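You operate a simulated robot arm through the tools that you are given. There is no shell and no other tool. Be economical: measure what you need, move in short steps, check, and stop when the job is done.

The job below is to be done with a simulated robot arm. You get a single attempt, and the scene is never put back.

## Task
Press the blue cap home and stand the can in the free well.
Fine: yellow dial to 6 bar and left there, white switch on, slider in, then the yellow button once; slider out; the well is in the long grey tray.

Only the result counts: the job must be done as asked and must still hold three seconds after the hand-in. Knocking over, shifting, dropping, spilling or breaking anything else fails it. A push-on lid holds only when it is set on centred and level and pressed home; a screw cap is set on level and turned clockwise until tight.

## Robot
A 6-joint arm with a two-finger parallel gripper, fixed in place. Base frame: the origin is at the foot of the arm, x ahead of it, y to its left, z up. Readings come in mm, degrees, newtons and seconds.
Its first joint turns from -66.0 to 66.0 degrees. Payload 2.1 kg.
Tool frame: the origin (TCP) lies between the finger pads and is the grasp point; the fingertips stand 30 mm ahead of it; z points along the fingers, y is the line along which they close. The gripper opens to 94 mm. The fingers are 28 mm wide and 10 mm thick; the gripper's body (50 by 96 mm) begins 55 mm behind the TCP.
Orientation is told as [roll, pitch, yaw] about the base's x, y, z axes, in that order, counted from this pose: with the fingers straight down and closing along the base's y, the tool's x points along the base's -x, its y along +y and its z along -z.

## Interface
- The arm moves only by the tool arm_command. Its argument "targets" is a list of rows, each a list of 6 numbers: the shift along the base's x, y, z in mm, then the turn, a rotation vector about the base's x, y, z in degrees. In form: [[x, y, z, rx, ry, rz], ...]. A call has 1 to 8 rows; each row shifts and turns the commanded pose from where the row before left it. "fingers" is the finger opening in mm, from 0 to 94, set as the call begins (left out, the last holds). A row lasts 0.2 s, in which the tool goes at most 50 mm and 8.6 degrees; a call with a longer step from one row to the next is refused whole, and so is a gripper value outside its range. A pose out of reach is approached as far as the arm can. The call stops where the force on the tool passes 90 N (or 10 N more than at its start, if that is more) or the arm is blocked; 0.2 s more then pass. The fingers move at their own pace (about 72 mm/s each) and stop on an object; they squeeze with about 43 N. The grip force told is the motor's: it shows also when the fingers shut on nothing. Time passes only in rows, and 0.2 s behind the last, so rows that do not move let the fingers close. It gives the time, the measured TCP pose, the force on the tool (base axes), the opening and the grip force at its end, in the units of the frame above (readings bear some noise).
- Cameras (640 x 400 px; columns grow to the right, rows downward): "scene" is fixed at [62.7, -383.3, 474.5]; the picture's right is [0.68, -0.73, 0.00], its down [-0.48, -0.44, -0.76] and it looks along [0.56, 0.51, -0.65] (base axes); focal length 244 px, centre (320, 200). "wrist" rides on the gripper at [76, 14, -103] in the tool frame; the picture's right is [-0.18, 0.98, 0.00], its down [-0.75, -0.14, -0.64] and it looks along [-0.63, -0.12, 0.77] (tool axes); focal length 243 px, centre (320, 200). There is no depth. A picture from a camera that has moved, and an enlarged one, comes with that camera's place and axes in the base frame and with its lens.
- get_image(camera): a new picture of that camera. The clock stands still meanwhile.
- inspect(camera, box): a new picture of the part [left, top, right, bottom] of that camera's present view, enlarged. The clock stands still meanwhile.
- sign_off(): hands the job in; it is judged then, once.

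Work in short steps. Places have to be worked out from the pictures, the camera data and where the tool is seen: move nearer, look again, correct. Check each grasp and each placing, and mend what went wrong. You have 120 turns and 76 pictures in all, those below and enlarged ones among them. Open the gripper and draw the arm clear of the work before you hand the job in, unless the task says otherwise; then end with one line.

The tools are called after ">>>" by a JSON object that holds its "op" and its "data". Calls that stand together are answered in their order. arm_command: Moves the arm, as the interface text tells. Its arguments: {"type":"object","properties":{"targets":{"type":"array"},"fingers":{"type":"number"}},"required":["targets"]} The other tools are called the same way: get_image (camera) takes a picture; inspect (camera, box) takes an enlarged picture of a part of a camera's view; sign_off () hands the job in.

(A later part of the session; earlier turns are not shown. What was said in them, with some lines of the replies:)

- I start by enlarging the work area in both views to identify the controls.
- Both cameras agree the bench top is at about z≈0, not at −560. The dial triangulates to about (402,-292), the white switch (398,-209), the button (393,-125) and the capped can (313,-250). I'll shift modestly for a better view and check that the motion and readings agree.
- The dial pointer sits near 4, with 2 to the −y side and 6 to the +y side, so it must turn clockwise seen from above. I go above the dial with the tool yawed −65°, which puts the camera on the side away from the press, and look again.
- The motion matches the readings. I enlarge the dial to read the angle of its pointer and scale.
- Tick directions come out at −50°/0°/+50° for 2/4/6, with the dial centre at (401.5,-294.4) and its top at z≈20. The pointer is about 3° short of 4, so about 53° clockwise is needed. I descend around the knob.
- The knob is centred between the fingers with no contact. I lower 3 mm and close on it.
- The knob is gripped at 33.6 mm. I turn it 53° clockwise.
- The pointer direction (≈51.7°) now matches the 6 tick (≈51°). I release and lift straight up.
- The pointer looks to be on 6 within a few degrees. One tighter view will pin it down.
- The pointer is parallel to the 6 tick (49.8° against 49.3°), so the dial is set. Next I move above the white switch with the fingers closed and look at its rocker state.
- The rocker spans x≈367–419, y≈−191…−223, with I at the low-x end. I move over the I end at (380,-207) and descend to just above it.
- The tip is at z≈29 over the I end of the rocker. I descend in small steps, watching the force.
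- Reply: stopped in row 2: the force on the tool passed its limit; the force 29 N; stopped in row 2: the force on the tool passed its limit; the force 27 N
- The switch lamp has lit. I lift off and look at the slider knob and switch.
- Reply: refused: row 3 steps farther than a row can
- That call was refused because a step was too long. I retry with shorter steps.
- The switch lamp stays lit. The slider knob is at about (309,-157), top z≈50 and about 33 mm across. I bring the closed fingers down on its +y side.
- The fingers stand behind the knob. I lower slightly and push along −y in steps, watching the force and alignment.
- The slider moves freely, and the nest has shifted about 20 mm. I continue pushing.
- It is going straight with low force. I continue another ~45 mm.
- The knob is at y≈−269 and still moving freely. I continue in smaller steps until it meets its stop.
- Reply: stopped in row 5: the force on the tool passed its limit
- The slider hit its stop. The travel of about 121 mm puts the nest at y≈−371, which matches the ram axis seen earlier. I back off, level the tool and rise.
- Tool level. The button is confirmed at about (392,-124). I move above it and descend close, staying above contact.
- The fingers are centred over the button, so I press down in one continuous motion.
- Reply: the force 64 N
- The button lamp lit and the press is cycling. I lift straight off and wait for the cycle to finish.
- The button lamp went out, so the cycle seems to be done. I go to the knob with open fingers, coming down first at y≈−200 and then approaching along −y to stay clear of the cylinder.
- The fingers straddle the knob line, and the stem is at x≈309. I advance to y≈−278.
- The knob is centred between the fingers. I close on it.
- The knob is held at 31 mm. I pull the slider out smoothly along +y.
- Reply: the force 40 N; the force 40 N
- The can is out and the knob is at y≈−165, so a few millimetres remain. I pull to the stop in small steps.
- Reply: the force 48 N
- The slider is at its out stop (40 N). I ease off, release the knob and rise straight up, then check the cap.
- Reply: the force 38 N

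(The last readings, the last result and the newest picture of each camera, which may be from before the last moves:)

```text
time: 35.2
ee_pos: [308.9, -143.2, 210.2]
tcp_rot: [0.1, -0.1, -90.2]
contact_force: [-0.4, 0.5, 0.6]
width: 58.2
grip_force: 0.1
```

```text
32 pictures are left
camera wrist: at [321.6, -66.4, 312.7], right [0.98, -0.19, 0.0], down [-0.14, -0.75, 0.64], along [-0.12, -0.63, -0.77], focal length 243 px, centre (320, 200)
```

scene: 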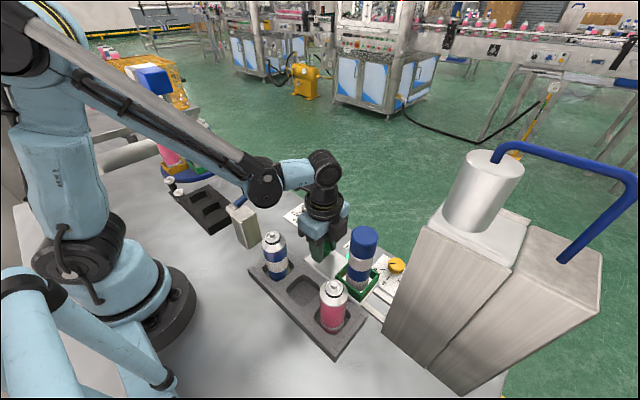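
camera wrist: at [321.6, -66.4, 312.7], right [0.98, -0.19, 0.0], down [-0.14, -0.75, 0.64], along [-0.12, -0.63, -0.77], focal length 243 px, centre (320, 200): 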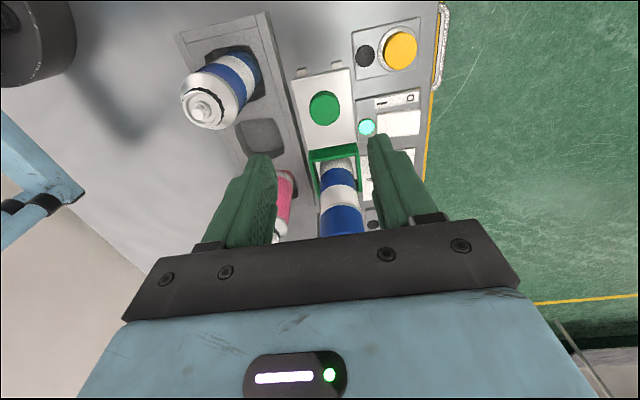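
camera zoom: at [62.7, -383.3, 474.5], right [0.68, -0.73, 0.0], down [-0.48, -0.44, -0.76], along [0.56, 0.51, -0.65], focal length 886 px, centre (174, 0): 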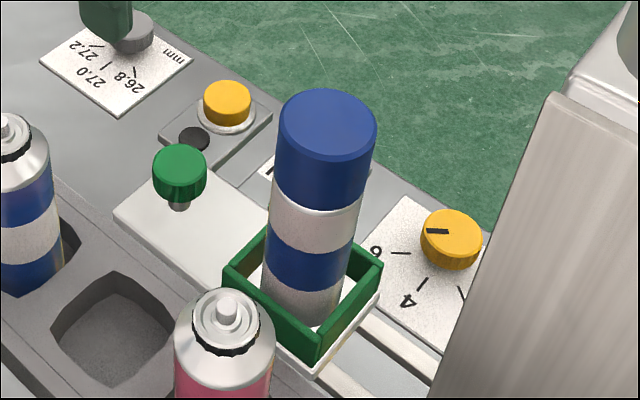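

The slider is out and the can stands upright in the nest. Before grasping it I test that the arm can reach the free well, near (222,-190), and look at the well.

>>> {"op": "arm_command", "data": {"targets": [[-22, -12, 10, 0, 0, 0], [-22, -12, 0, 0, 0, 0], [-22, -12, 0, 0, 0, 0], [-21, -11, 0, 0, 0, 0]]}}

>>> {"op": "get_image", "data": {"camera": "wrist"}}

>>> {"op": "get_image", "data": {"camera": "scene"}}

```text
time: 36.2
ee_pos: [221.0, -190.9, 217.2]
tcp_rot: [0.0, -0.2, -90.0]
contact_force: [-0.5, 0.1, -0.2]
width: 57.9
grip_force: 0.1
```

```text
31 pictures are left
camera wrist: at [234.7, -114.4, 319.3], right [0.98, -0.19, 0.0], down [-0.14, -0.75, 0.64], along [-0.12, -0.63, -0.77], focal length 243 px, centre (320, 200)
```

wrist: 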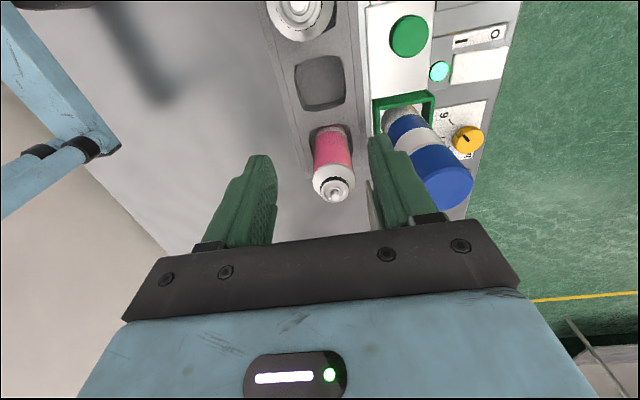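

```text
30 pictures are left
```

scene: 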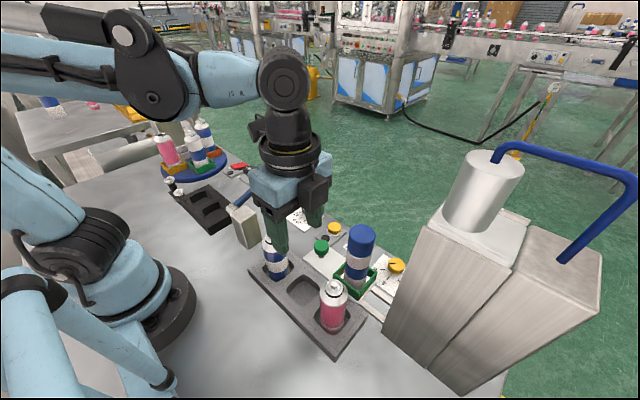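

Reachable at height. I test the low reach here, at z≈125 between the standing cans, and view the well up close.

>>> {"op": "arm_command", "data": {"targets": [[0, 0, -30, 0, 0, 0], [0, 0, -30, 0, 0, 0], [0, 0, -32, 0, 0, 0]]}}

>>> {"op": "get_image", "data": {"camera": "wrist"}}

>>> {"op": "inspect", "data": {"camera": "scene", "box": [220, 160, 380, 360]}}

```text
time: 37.0
ee_pos: [222.4, -188.9, 124.8]
tcp_rot: [0.0, -0.1, -90.1]
contact_force: [-0.2, -0.5, 0.5]
width: 58.2
grip_force: 0.0
```

```text
29 pictures are left
camera wrist: at [235.9, -113.5, 228.8], right [0.98, -0.19, 0.0], down [-0.14, -0.75, 0.64], along [-0.12, -0.63, -0.77], focal length 243 px, centre (320, 200)
```

wrist: 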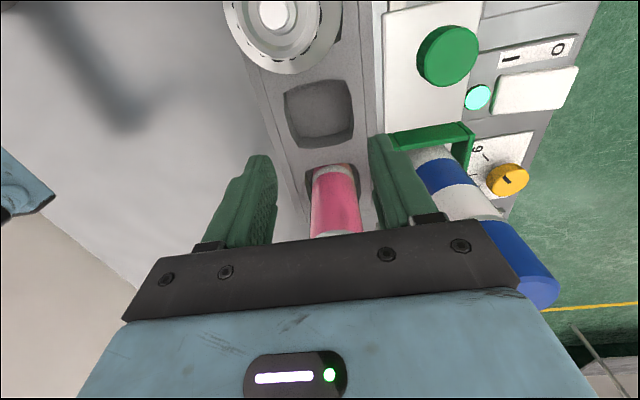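

```text
2.00 times, centred on (300, 260) of scene
camera zoom: at [62.7, -383.3, 474.5], right [0.68, -0.73, 0.0], down [-0.48, -0.44, -0.76], along [0.56, 0.51, -0.65], focal length 487 px, centre (360, 80)
```

zoom: 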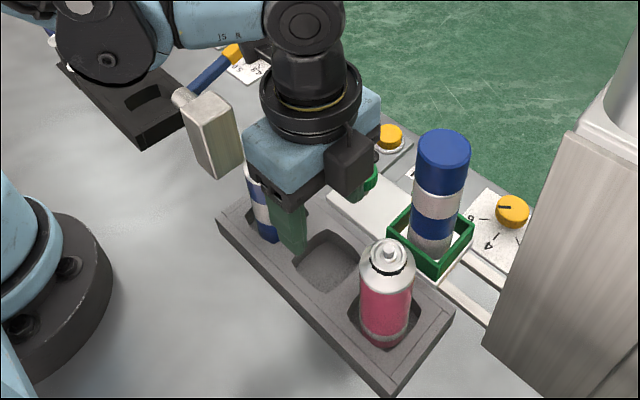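

Low reach works with no contact. I enlarge the well for an accurate centre.

>>> {"op": "inspect", "data": {"camera": "wrist", "box": [240, 50, 400, 160]}}

```text
3.64 times, centred on (320, 105) of wrist
camera zoom: at [235.9, -113.5, 228.8], right [0.98, -0.19, 0.0], down [-0.14, -0.75, 0.64], along [-0.12, -0.63, -0.77], focal length 882 px, centre (320, 546)
```

zoom: 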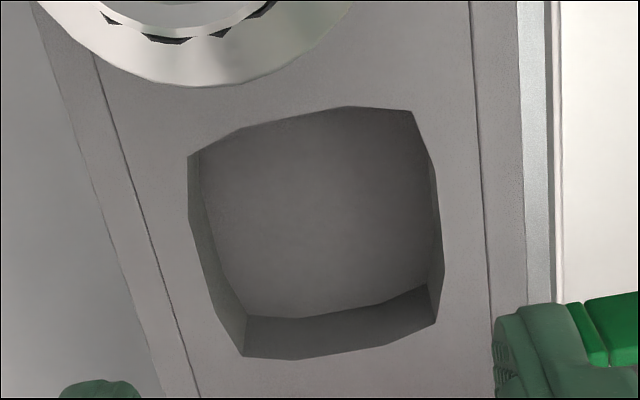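

The well centre is (221,-190), a 49 mm square with its rim at z≈26 and floor at about 3. I rise and go above the capped can.

>>> {"op": "arm_command", "data": {"targets": [[0, 0, 40, 0, 0, 0], [0, 0, 45, 0, 0, 0], [0, 0, 40, 0, 0, 0], [22, -15, 0, 0, 0, 0], [22, -15, 0, 0, 0, 0], [22, -15, 0, 0, 0, 0], [22, -16, 0, 0, 0, 0]], "fingers": 80}}

>>> {"op": "inspect", "data": {"camera": "wrist", "box": [220, 50, 420, 220]}}

```text
time: 38.6
ee_pos: [309.7, -250.2, 252.2]
tcp_rot: [0.0, -0.1, -90.1]
contact_force: [-0.3, 0.2, -0.3]
width: 80.0
grip_force: 0.0
```

```text
2.35 times, centred on (320, 135) of wrist
camera zoom: at [323.0, -174.1, 354.0], right [0.98, -0.19, 0.0], down [-0.14, -0.75, 0.64], along [-0.12, -0.63, -0.77], focal length 571 px, centre (320, 353)
```

zoom: 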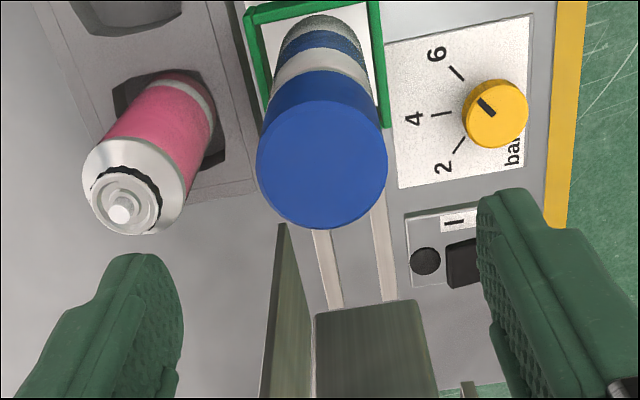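

The cap sits level and centred under the tool. I descend 50 mm (fingers 80 mm apart, clear of the can) for a second sighting to get the cap height and axis.

>>> {"op": "arm_command", "data": {"targets": [[0, 0, -25, 0, 0, 0], [0, 0, -25, 0, 0, 0], [0, 0, 0, 0, 0, 0]]}}

>>> {"op": "inspect", "data": {"camera": "wrist", "box": [220, 50, 420, 220]}}

```text
time: 39.5
ee_pos: [308.3, -250.4, 201.2]
tcp_rot: [0.0, -0.2, -90.3]
contact_force: [0.4, 0.6, -0.4]
width: 79.9
grip_force: 0.1
```

```text
2.35 times, centred on (320, 135) of wrist
camera zoom: at [322.8, -174.7, 304.0], right [0.98, -0.19, 0.0], down [-0.14, -0.75, 0.64], along [-0.12, -0.63, -0.77], focal length 571 px, centre (320, 353)
```

zoom: 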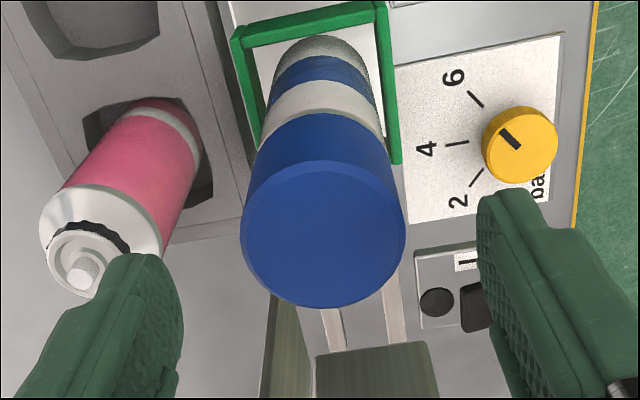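

Triangulation gives the cap top at z≈165–170, the axis at (310,-247) and the cap's lower rim at z≈135. I descend to TCP z≈118, which keeps the palm above the cap, with a 64 mm opening.

>>> {"op": "arm_command", "data": {"targets": [[1, 3, -20, 0, 0, 0], [0, 0, -20, 0, 0, 0], [0, 0, -20, 0, 0, 0], [0, 0, -13, 0, 0, 0], [0, 0, -10, 0, 0, 0], [0, 0, 0, 0, 0, 0]], "fingers": 64}}

>>> {"op": "get_image", "data": {"camera": "wrist"}}

>>> {"op": "inspect", "data": {"camera": "scene", "box": [290, 190, 430, 300]}}

```text
time: 40.9
ee_pos: [311.4, -247.4, 118.0]
tcp_rot: [0.0, -0.1, -90.1]
contact_force: [0.0, 0.7, -0.4]
width: 64.2
grip_force: 0.1
```

```text
24 pictures are left
camera wrist: at [324.8, -171.2, 220.5], right [0.98, -0.19, 0.0], down [-0.14, -0.75, 0.64], along [-0.12, -0.63, -0.77], focal length 243 px, centre (320, 200)
```

wrist: 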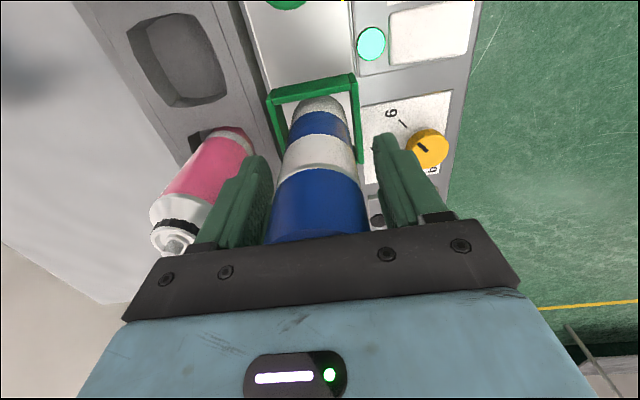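

```text
3.64 times, centred on (360, 245) of scene
camera zoom: at [62.7, -383.3, 474.5], right [0.68, -0.73, 0.0], down [-0.48, -0.44, -0.76], along [0.56, 0.51, -0.65], focal length 886 px, centre (174, 36)
```

zoom: 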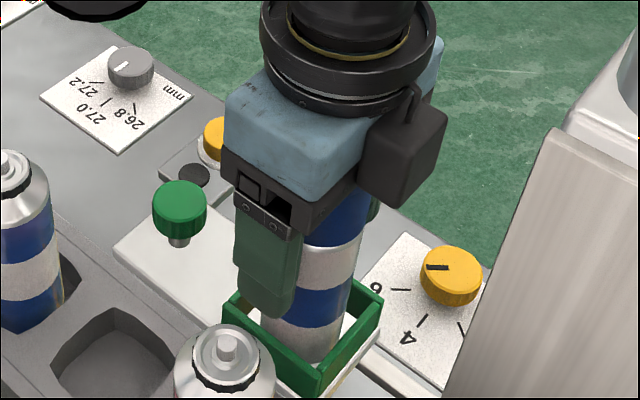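

The can stands between the fingers with no contact. I close on it.

>>> {"op": "arm_command", "data": {"targets": [[0, 0, 0, 0, 0, 0], [0, 0, 0, 0, 0, 0], [0, 0, 0, 0, 0, 0]], "fingers": 30}}

>>> {"op": "get_image", "data": {"camera": "wrist"}}

```text
time: 41.6
ee_pos: [310.3, -247.8, 118.2]
tcp_rot: [0.0, -0.2, -90.1]
contact_force: [0.4, -0.1, 0.0]
width: 45.1
grip_force: 43.2
```

```text
22 pictures are left
camera wrist: at [324.8, -171.1, 220.8], right [0.98, -0.19, 0.0], down [-0.14, -0.75, 0.64], along [-0.12, -0.63, -0.77], focal length 243 px, centre (320, 200)
```

wrist: 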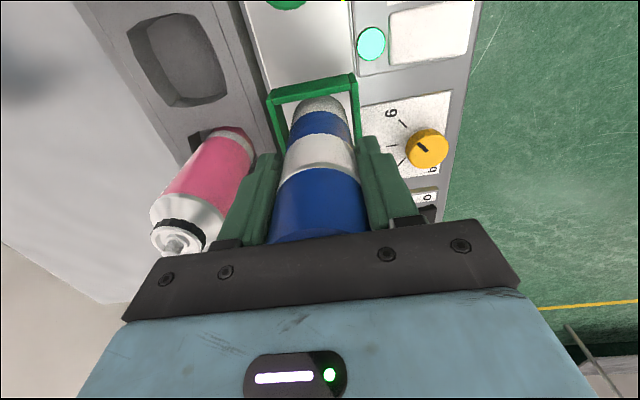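

Gripped at 45 mm and centred. I lift gently 20 mm and check that the can comes up with the cap.

>>> {"op": "arm_command", "data": {"targets": [[0, 0, 4, 0, 0, 0], [0, 0, 8, 0, 0, 0], [0, 0, 8, 0, 0, 0], [0, 0, 0, 0, 0, 0]]}}

>>> {"op": "inspect", "data": {"camera": "scene", "box": [290, 190, 430, 300]}}

>>> {"op": "get_image", "data": {"camera": "wrist"}}

```text
time: 42.6
ee_pos: [310.9, -247.6, 137.3]
tcp_rot: [0.0, -0.1, -90.2]
contact_force: [-0.6, -0.5, -1.8]
width: 45.2
grip_force: 43.4
```

```text
3.64 times, centred on (360, 245) of scene
camera zoom: at [62.7, -383.3, 474.5], right [0.68, -0.73, 0.0], down [-0.48, -0.44, -0.76], along [0.56, 0.51, -0.65], focal length 886 px, centre (174, 36)
```

zoom: 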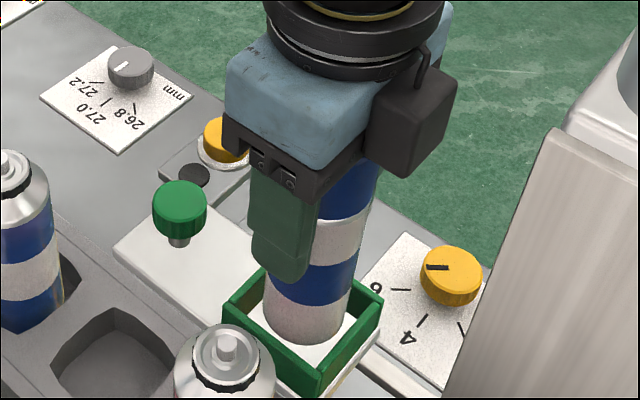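

```text
20 pictures are left
camera wrist: at [324.2, -171.4, 240.8], right [0.98, -0.19, 0.0], down [-0.14, -0.75, 0.64], along [-0.12, -0.63, -0.77], focal length 243 px, centre (320, 200)
```

wrist: 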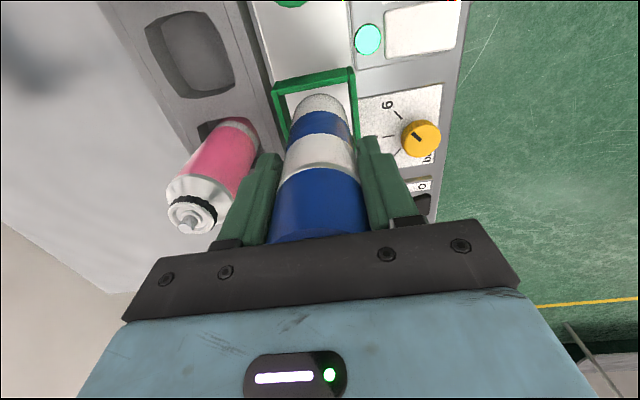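

The can and cap lift as one, unchanged in the grip. I raise clear, go +y past the pink can and then −x to above the well.

>>> {"op": "arm_command", "data": {"targets": [[0, 0, 15, 0, 0, 0], [0, 0, 20, 0, 0, 0], [0, 0, 20, 0, 0, 0], [0, 15, 0, 0, 0, 0], [0, 20, 0, 0, 0, 0], [0, 15, 0, 0, 0, 0], [0, 7.5, 0, 0, 0, 0]]}}

>>> {"op": "arm_command", "data": {"targets": [[-12, 0, 0, 0, 0, 0], [-18, 0, 0, 0, 0, 0], [-20, 0, 0, 0, 0, 0], [-18, 0, 0, 0, 0, 0], [-12, 0, 0, 0, 0, 0], [-9, 0, 0, 0, 0, 0], [0, 0, 0, 0, 0, 0]]}}

>>> {"op": "get_image", "data": {"camera": "wrist"}}

>>> {"op": "inspect", "data": {"camera": "scene", "box": [220, 160, 380, 360]}}

```text
time: 44.2
ee_pos: [308.5, -190.9, 192.3]
tcp_rot: [0.0, -0.1, -90.2]
contact_force: [0.0, -0.6, -2.0]
width: 45.2
grip_force: 42.6
```

```text
time: 45.9
ee_pos: [221.6, -192.2, 192.3]
tcp_rot: [0.0, -0.1, -90.1]
contact_force: [0.3, -0.1, -1.7]
width: 45.1
grip_force: 43.1
```

```text
19 pictures are left
camera wrist: at [235.5, -114.6, 294.9], right [0.98, -0.19, 0.0], down [-0.14, -0.75, 0.64], along [-0.12, -0.63, -0.77], focal length 243 px, centre (320, 200)
```

wrist: 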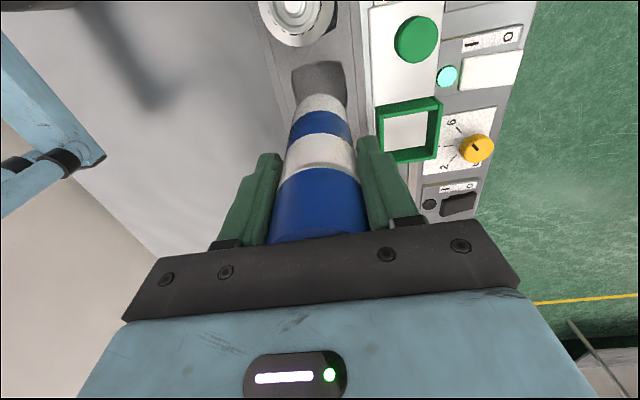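

```text
2.00 times, centred on (300, 260) of scene
camera zoom: at [62.7, -383.3, 474.5], right [0.68, -0.73, 0.0], down [-0.48, -0.44, -0.76], along [0.56, 0.51, -0.65], focal length 487 px, centre (360, 80)
```

zoom: 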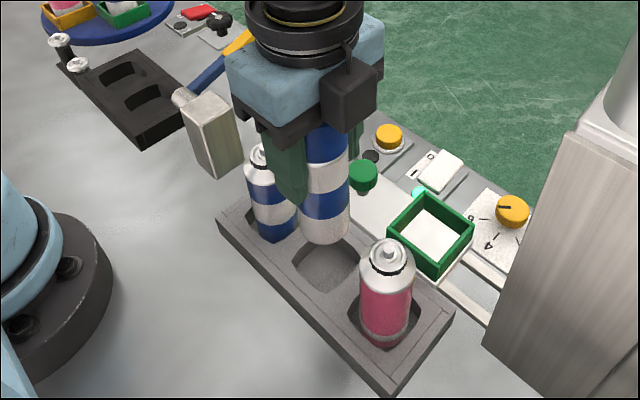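

The can hangs upright over the well. I lower until its bottom is just above the rim and check alignment.

>>> {"op": "arm_command", "data": {"targets": [[0.2, 0.8, -15, 0, 0, 0], [0, 0, -15, 0, 0, 0], [0, 0, -12, 0, 0, 0], [0, 0, -8, 0, 0, 0], [0, 0, 0, 0, 0, 0]]}}

>>> {"op": "inspect", "data": {"camera": "wrist", "box": [240, 40, 400, 150]}}

>>> {"op": "inspect", "data": {"camera": "scene", "box": [240, 220, 370, 340]}}

```text
time: 47.0
ee_pos: [221.6, -188.8, 143.0]
tcp_rot: [0.0, -0.2, -90.2]
contact_force: [0.7, -0.2, -2.5]
width: 45.1
grip_force: 42.9
```

```text
3.64 times, centred on (320, 95) of wrist
camera zoom: at [236.2, -112.5, 245.6], right [0.98, -0.19, 0.0], down [-0.14, -0.75, 0.64], along [-0.12, -0.63, -0.77], focal length 882 px, centre (320, 582)
```

zoom: 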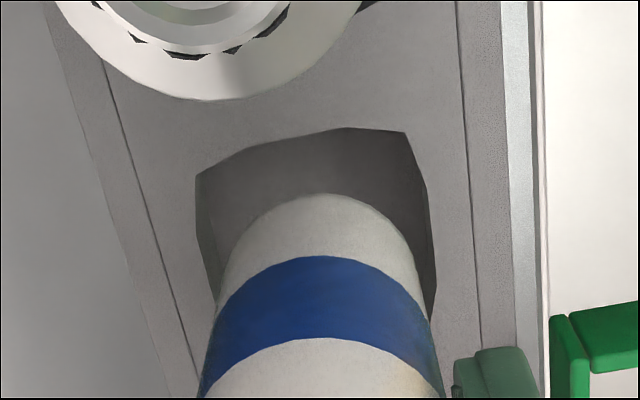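

```text
3.33 times, centred on (305, 280) of scene
camera zoom: at [62.7, -383.3, 474.5], right [0.68, -0.73, 0.0], down [-0.48, -0.44, -0.76], along [0.56, 0.51, -0.65], focal length 812 px, centre (370, -67)
```

zoom: 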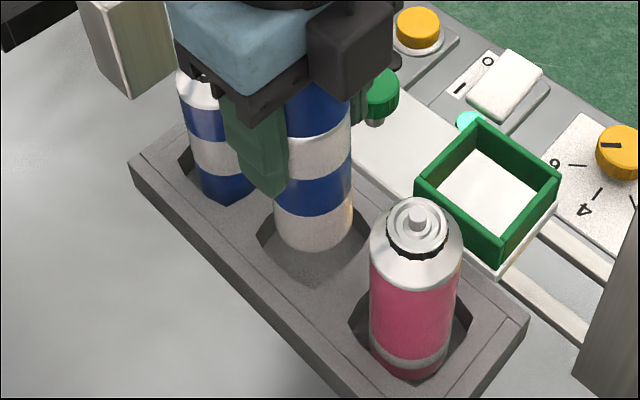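

The can bottom is at about z≈50. I lower another 19 mm, to just above the rim, and check the alignment again.

>>> {"op": "arm_command", "data": {"targets": [[0, 0, -7, 0, 0, 0], [0, 0, -7, 0, 0, 0], [0, 0, -5, 0, 0, 0], [0, 0, 0, 0, 0, 0]]}}

>>> {"op": "inspect", "data": {"camera": "wrist", "box": [240, 40, 400, 150]}}

>>> {"op": "inspect", "data": {"camera": "scene", "box": [240, 220, 370, 340]}}

```text
time: 48.0
ee_pos: [220.8, -190.1, 123.9]
tcp_rot: [0.0, 0.0, -90.1]
contact_force: [0.2, -0.1, -1.4]
width: 45.1
grip_force: 43.5
```

```text
3.64 times, centred on (320, 95) of wrist
camera zoom: at [235.1, -113.5, 226.9], right [0.98, -0.19, 0.0], down [-0.14, -0.75, 0.64], along [-0.12, -0.63, -0.77], focal length 882 px, centre (320, 582)
```

zoom: 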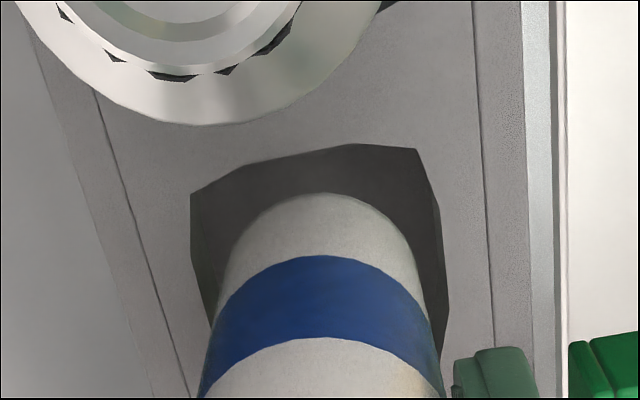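

```text
3.33 times, centred on (305, 280) of scene
camera zoom: at [62.7, -383.3, 474.5], right [0.68, -0.73, 0.0], down [-0.48, -0.44, -0.76], along [0.56, 0.51, -0.65], focal length 812 px, centre (370, -67)
```

zoom: 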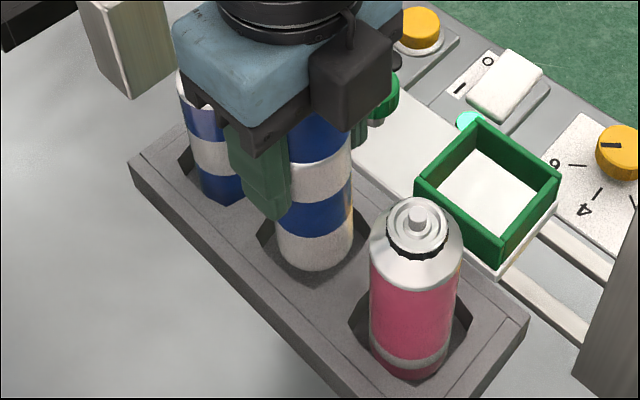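

The bottom is near rim level, centred in x and perhaps 1 mm low in y. I nudge +0.8 mm in y and lower slowly into the well, watching the force.

>>> {"op": "arm_command", "data": {"targets": [[0.3, 0.8, -4, 0, 0, 0], [0, 0, -4, 0, 0, 0], [0, 0, -4, 0, 0, 0], [0, 0, 0, 0, 0, 0]]}}

>>> {"op": "inspect", "data": {"camera": "scene", "box": [240, 220, 370, 340]}}

```text
time: 49.0
ee_pos: [222.3, -189.5, 112.4]
tcp_rot: [0.0, 0.0, -90.0]
contact_force: [-0.1, -0.3, -2.2]
width: 45.0
grip_force: 42.6
```

```text
3.33 times, centred on (305, 280) of scene
camera zoom: at [62.7, -383.3, 474.5], right [0.68, -0.73, 0.0], down [-0.48, -0.44, -0.76], along [0.56, 0.51, -0.65], focal length 812 px, centre (370, -67)
```

zoom: 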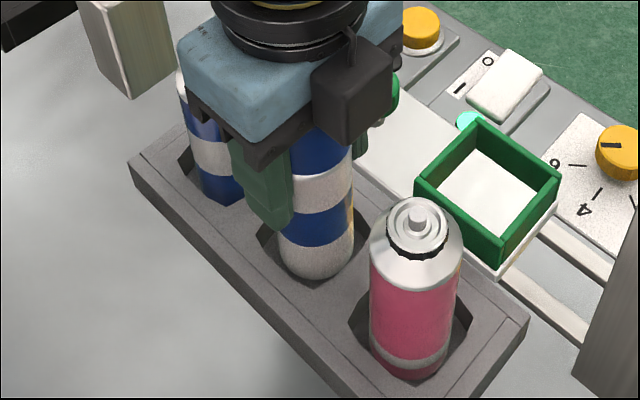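

The bottom is entering the well with no contact. I continue down in 3 mm steps.

>>> {"op": "arm_command", "data": {"targets": [[0, 0, -3, 0, 0, 0], [0, 0, -3, 0, 0, 0], [0, 0, -3, 0, 0, 0], [0, 0, 0, 0, 0, 0]]}}

>>> {"op": "arm_command", "data": {"targets": [[0, 0, -2, 0, 0, 0], [0, 0, -2, 0, 0, 0], [0, 0, 0, 0, 0, 0]]}}

```text
time: 50.0
ee_pos: [221.7, -190.2, 103.1]
tcp_rot: [0.0, -0.1, -90.1]
contact_force: [-0.2, 0.0, -1.9]
width: 44.9
grip_force: 42.7
```

```text
time: 50.9
ee_pos: [221.7, -189.0, 98.5]
tcp_rot: [0.0, -0.1, -90.2]
contact_force: [-3.3, -5.9, 27.4]
width: 44.9
grip_force: 42.9
```

Contact at z≈98.5, close to the predicted floor height. I check the picture before releasing.

>>> {"op": "inspect", "data": {"camera": "scene", "box": [240, 220, 370, 340]}}

>>> {"op": "inspect", "data": {"camera": "wrist", "box": [240, 40, 400, 150]}}

```text
3.33 times, centred on (305, 280) of scene
camera zoom: at [62.7, -383.2, 474.5], right [0.68, -0.73, 0.0], down [-0.48, -0.44, -0.76], along [0.56, 0.51, -0.65], focal length 812 px, centre (370, -67)
```

zoom: 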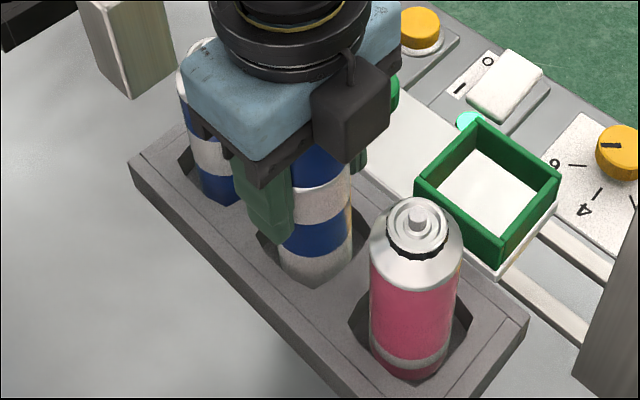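

```text
3.64 times, centred on (320, 95) of wrist
camera zoom: at [235.7, -112.6, 201.7], right [0.98, -0.19, 0.0], down [-0.14, -0.75, 0.64], along [-0.12, -0.63, -0.76], focal length 882 px, centre (320, 582)
```

zoom: 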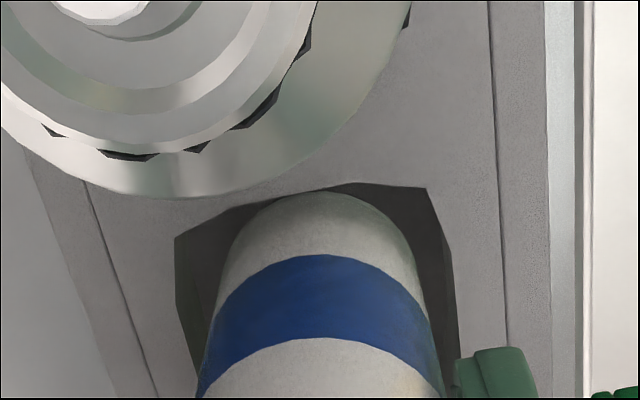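

The can is inside the well on all sides. I ease 1 mm up and open the fingers.

>>> {"op": "arm_command", "data": {"targets": [[0, 0, 1, 0, 0, 0], [0, 0, 0, 0, 0, 0]]}}

>>> {"op": "arm_command", "data": {"targets": [[0, 0, 0, 0, 0, 0], [0, 0, 0, 0, 0, 0], [0, 0, 0, 0, 0, 0]], "fingers": 66}}

>>> {"op": "get_image", "data": {"camera": "wrist"}}

```text
time: 51.5
ee_pos: [221.8, -189.4, 99.8]
tcp_rot: [0.1, 0.0, -90.1]
contact_force: [0.5, 0.1, -2.1]
width: 44.7
grip_force: 42.9
```

```text
time: 52.2
ee_pos: [223.2, -189.5, 99.4]
tcp_rot: [0.0, -0.1, -90.1]
contact_force: [0.8, 0.6, -0.6]
width: 66.2
grip_force: 0.0
```

```text
10 pictures are left
camera wrist: at [235.8, -112.5, 202.8], right [0.98, -0.19, 0.0], down [-0.14, -0.75, 0.64], along [-0.12, -0.63, -0.77], focal length 243 px, centre (320, 200)
```

wrist: 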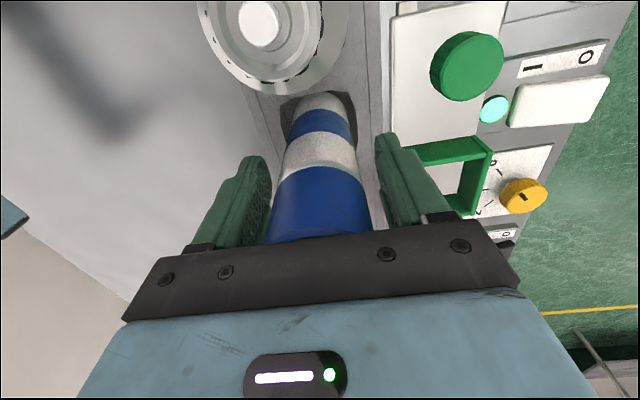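

The can stands free. I rise straight up, clear of it, and verify.

>>> {"op": "arm_command", "data": {"targets": [[0, 0, 10, 0, 0, 0], [0, 0, 20, 0, 0, 0], [0, 0, 35, 0, 0, 0], [0, 0, 40, 0, 0, 0], [0, 0, 40, 0, 0, 0], [30, 25, 20, 0, 0, 0], [30, 25, 0, 0, 0, 0]]}}

>>> {"op": "get_image", "data": {"camera": "scene"}}

>>> {"op": "inspect", "data": {"camera": "scene", "box": [240, 200, 410, 340]}}

>>> {"op": "get_image", "data": {"camera": "wrist"}}

```text
time: 53.9
ee_pos: [283.1, -137.9, 264.7]
tcp_rot: [0.1, -0.1, -90.2]
contact_force: [-0.5, 0.0, 0.2]
width: 66.1
grip_force: 0.1
```

```text
9 pictures are left
```

scene: 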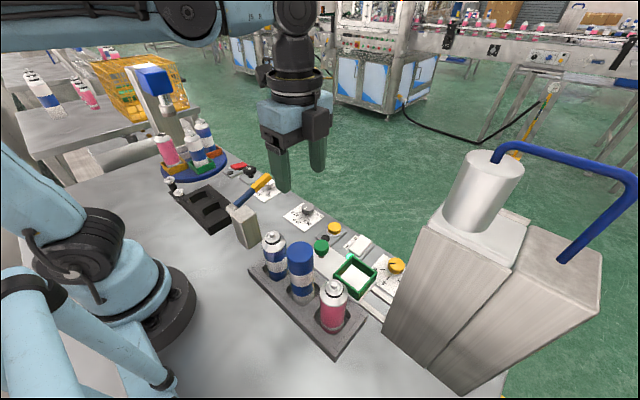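

```text
2.86 times, centred on (325, 270) of scene
camera zoom: at [62.7, -383.3, 474.5], right [0.68, -0.73, 0.0], down [-0.48, -0.44, -0.76], along [0.56, 0.51, -0.65], focal length 696 px, centre (306, 0)
```

zoom: 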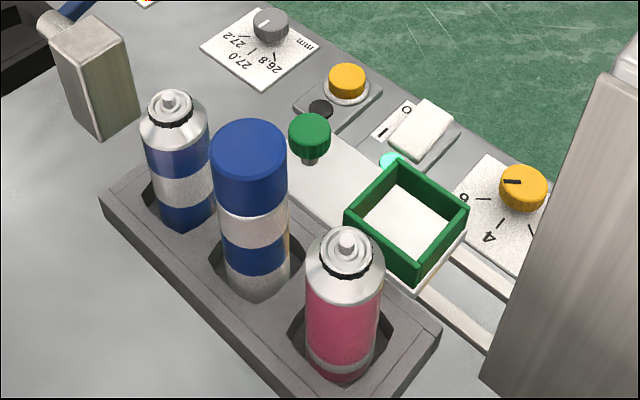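

```text
7 pictures are left
camera wrist: at [296.3, -60.7, 367.9], right [0.98, -0.19, 0.0], down [-0.14, -0.75, 0.64], along [-0.12, -0.63, -0.77], focal length 243 px, centre (320, 200)
```

wrist: 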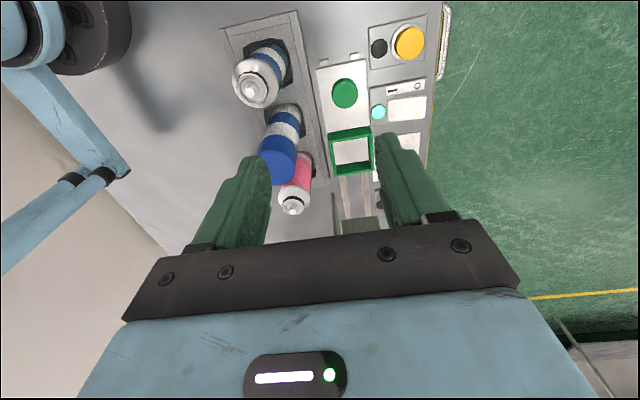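

The can stands upright in the well, with everything else in place. One close look will check the cap seating.

>>> {"op": "inspect", "data": {"camera": "scene", "box": [275, 230, 330, 310]}}

>>> {"op": "inspect", "data": {"camera": "wrist", "box": [240, 90, 330, 200]}}

```text
5.00 times, centred on (302, 270) of scene
camera zoom: at [62.7, -383.3, 474.5], right [0.68, -0.73, 0.0], down [-0.48, -0.44, -0.76], along [0.56, 0.51, -0.65], focal length 1219 px, centre (408, -150)
```

zoom: 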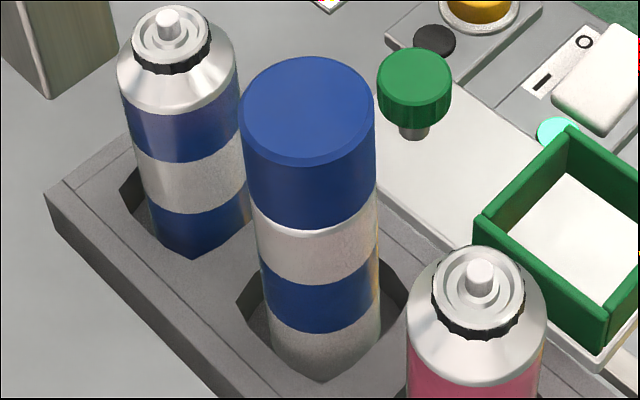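

```text
3.64 times, centred on (285, 145) of wrist
camera zoom: at [296.3, -60.7, 367.9], right [0.98, -0.19, 0.0], down [-0.14, -0.75, 0.64], along [-0.12, -0.63, -0.77], focal length 882 px, centre (447, 400)
```

zoom: 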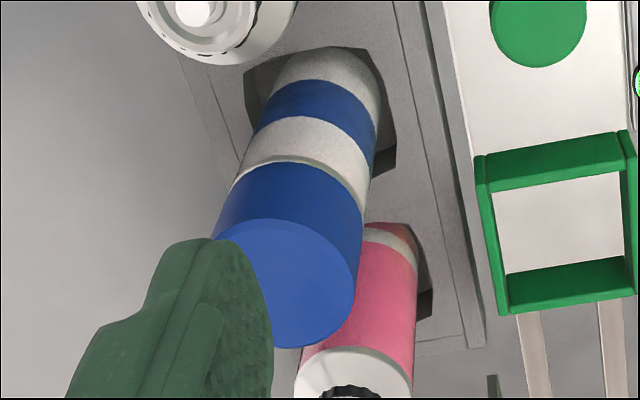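

The cap sits level and flush on the can, the slider is out, the dial is at 6 and the switch is on. The arm is clear and the gripper open, so I hand in.

>>> {"op": "sign_off", "data": {}}

```text
The job is handed in.
```

The blue cap was pressed on at 6 bar with one button press. The can now stands in the free well of the long grey tray, with the slider out, the dial left at 6 and the white switch left on. The cap looks level and flush in the pictures, but I had no direct reading that it is fully home.
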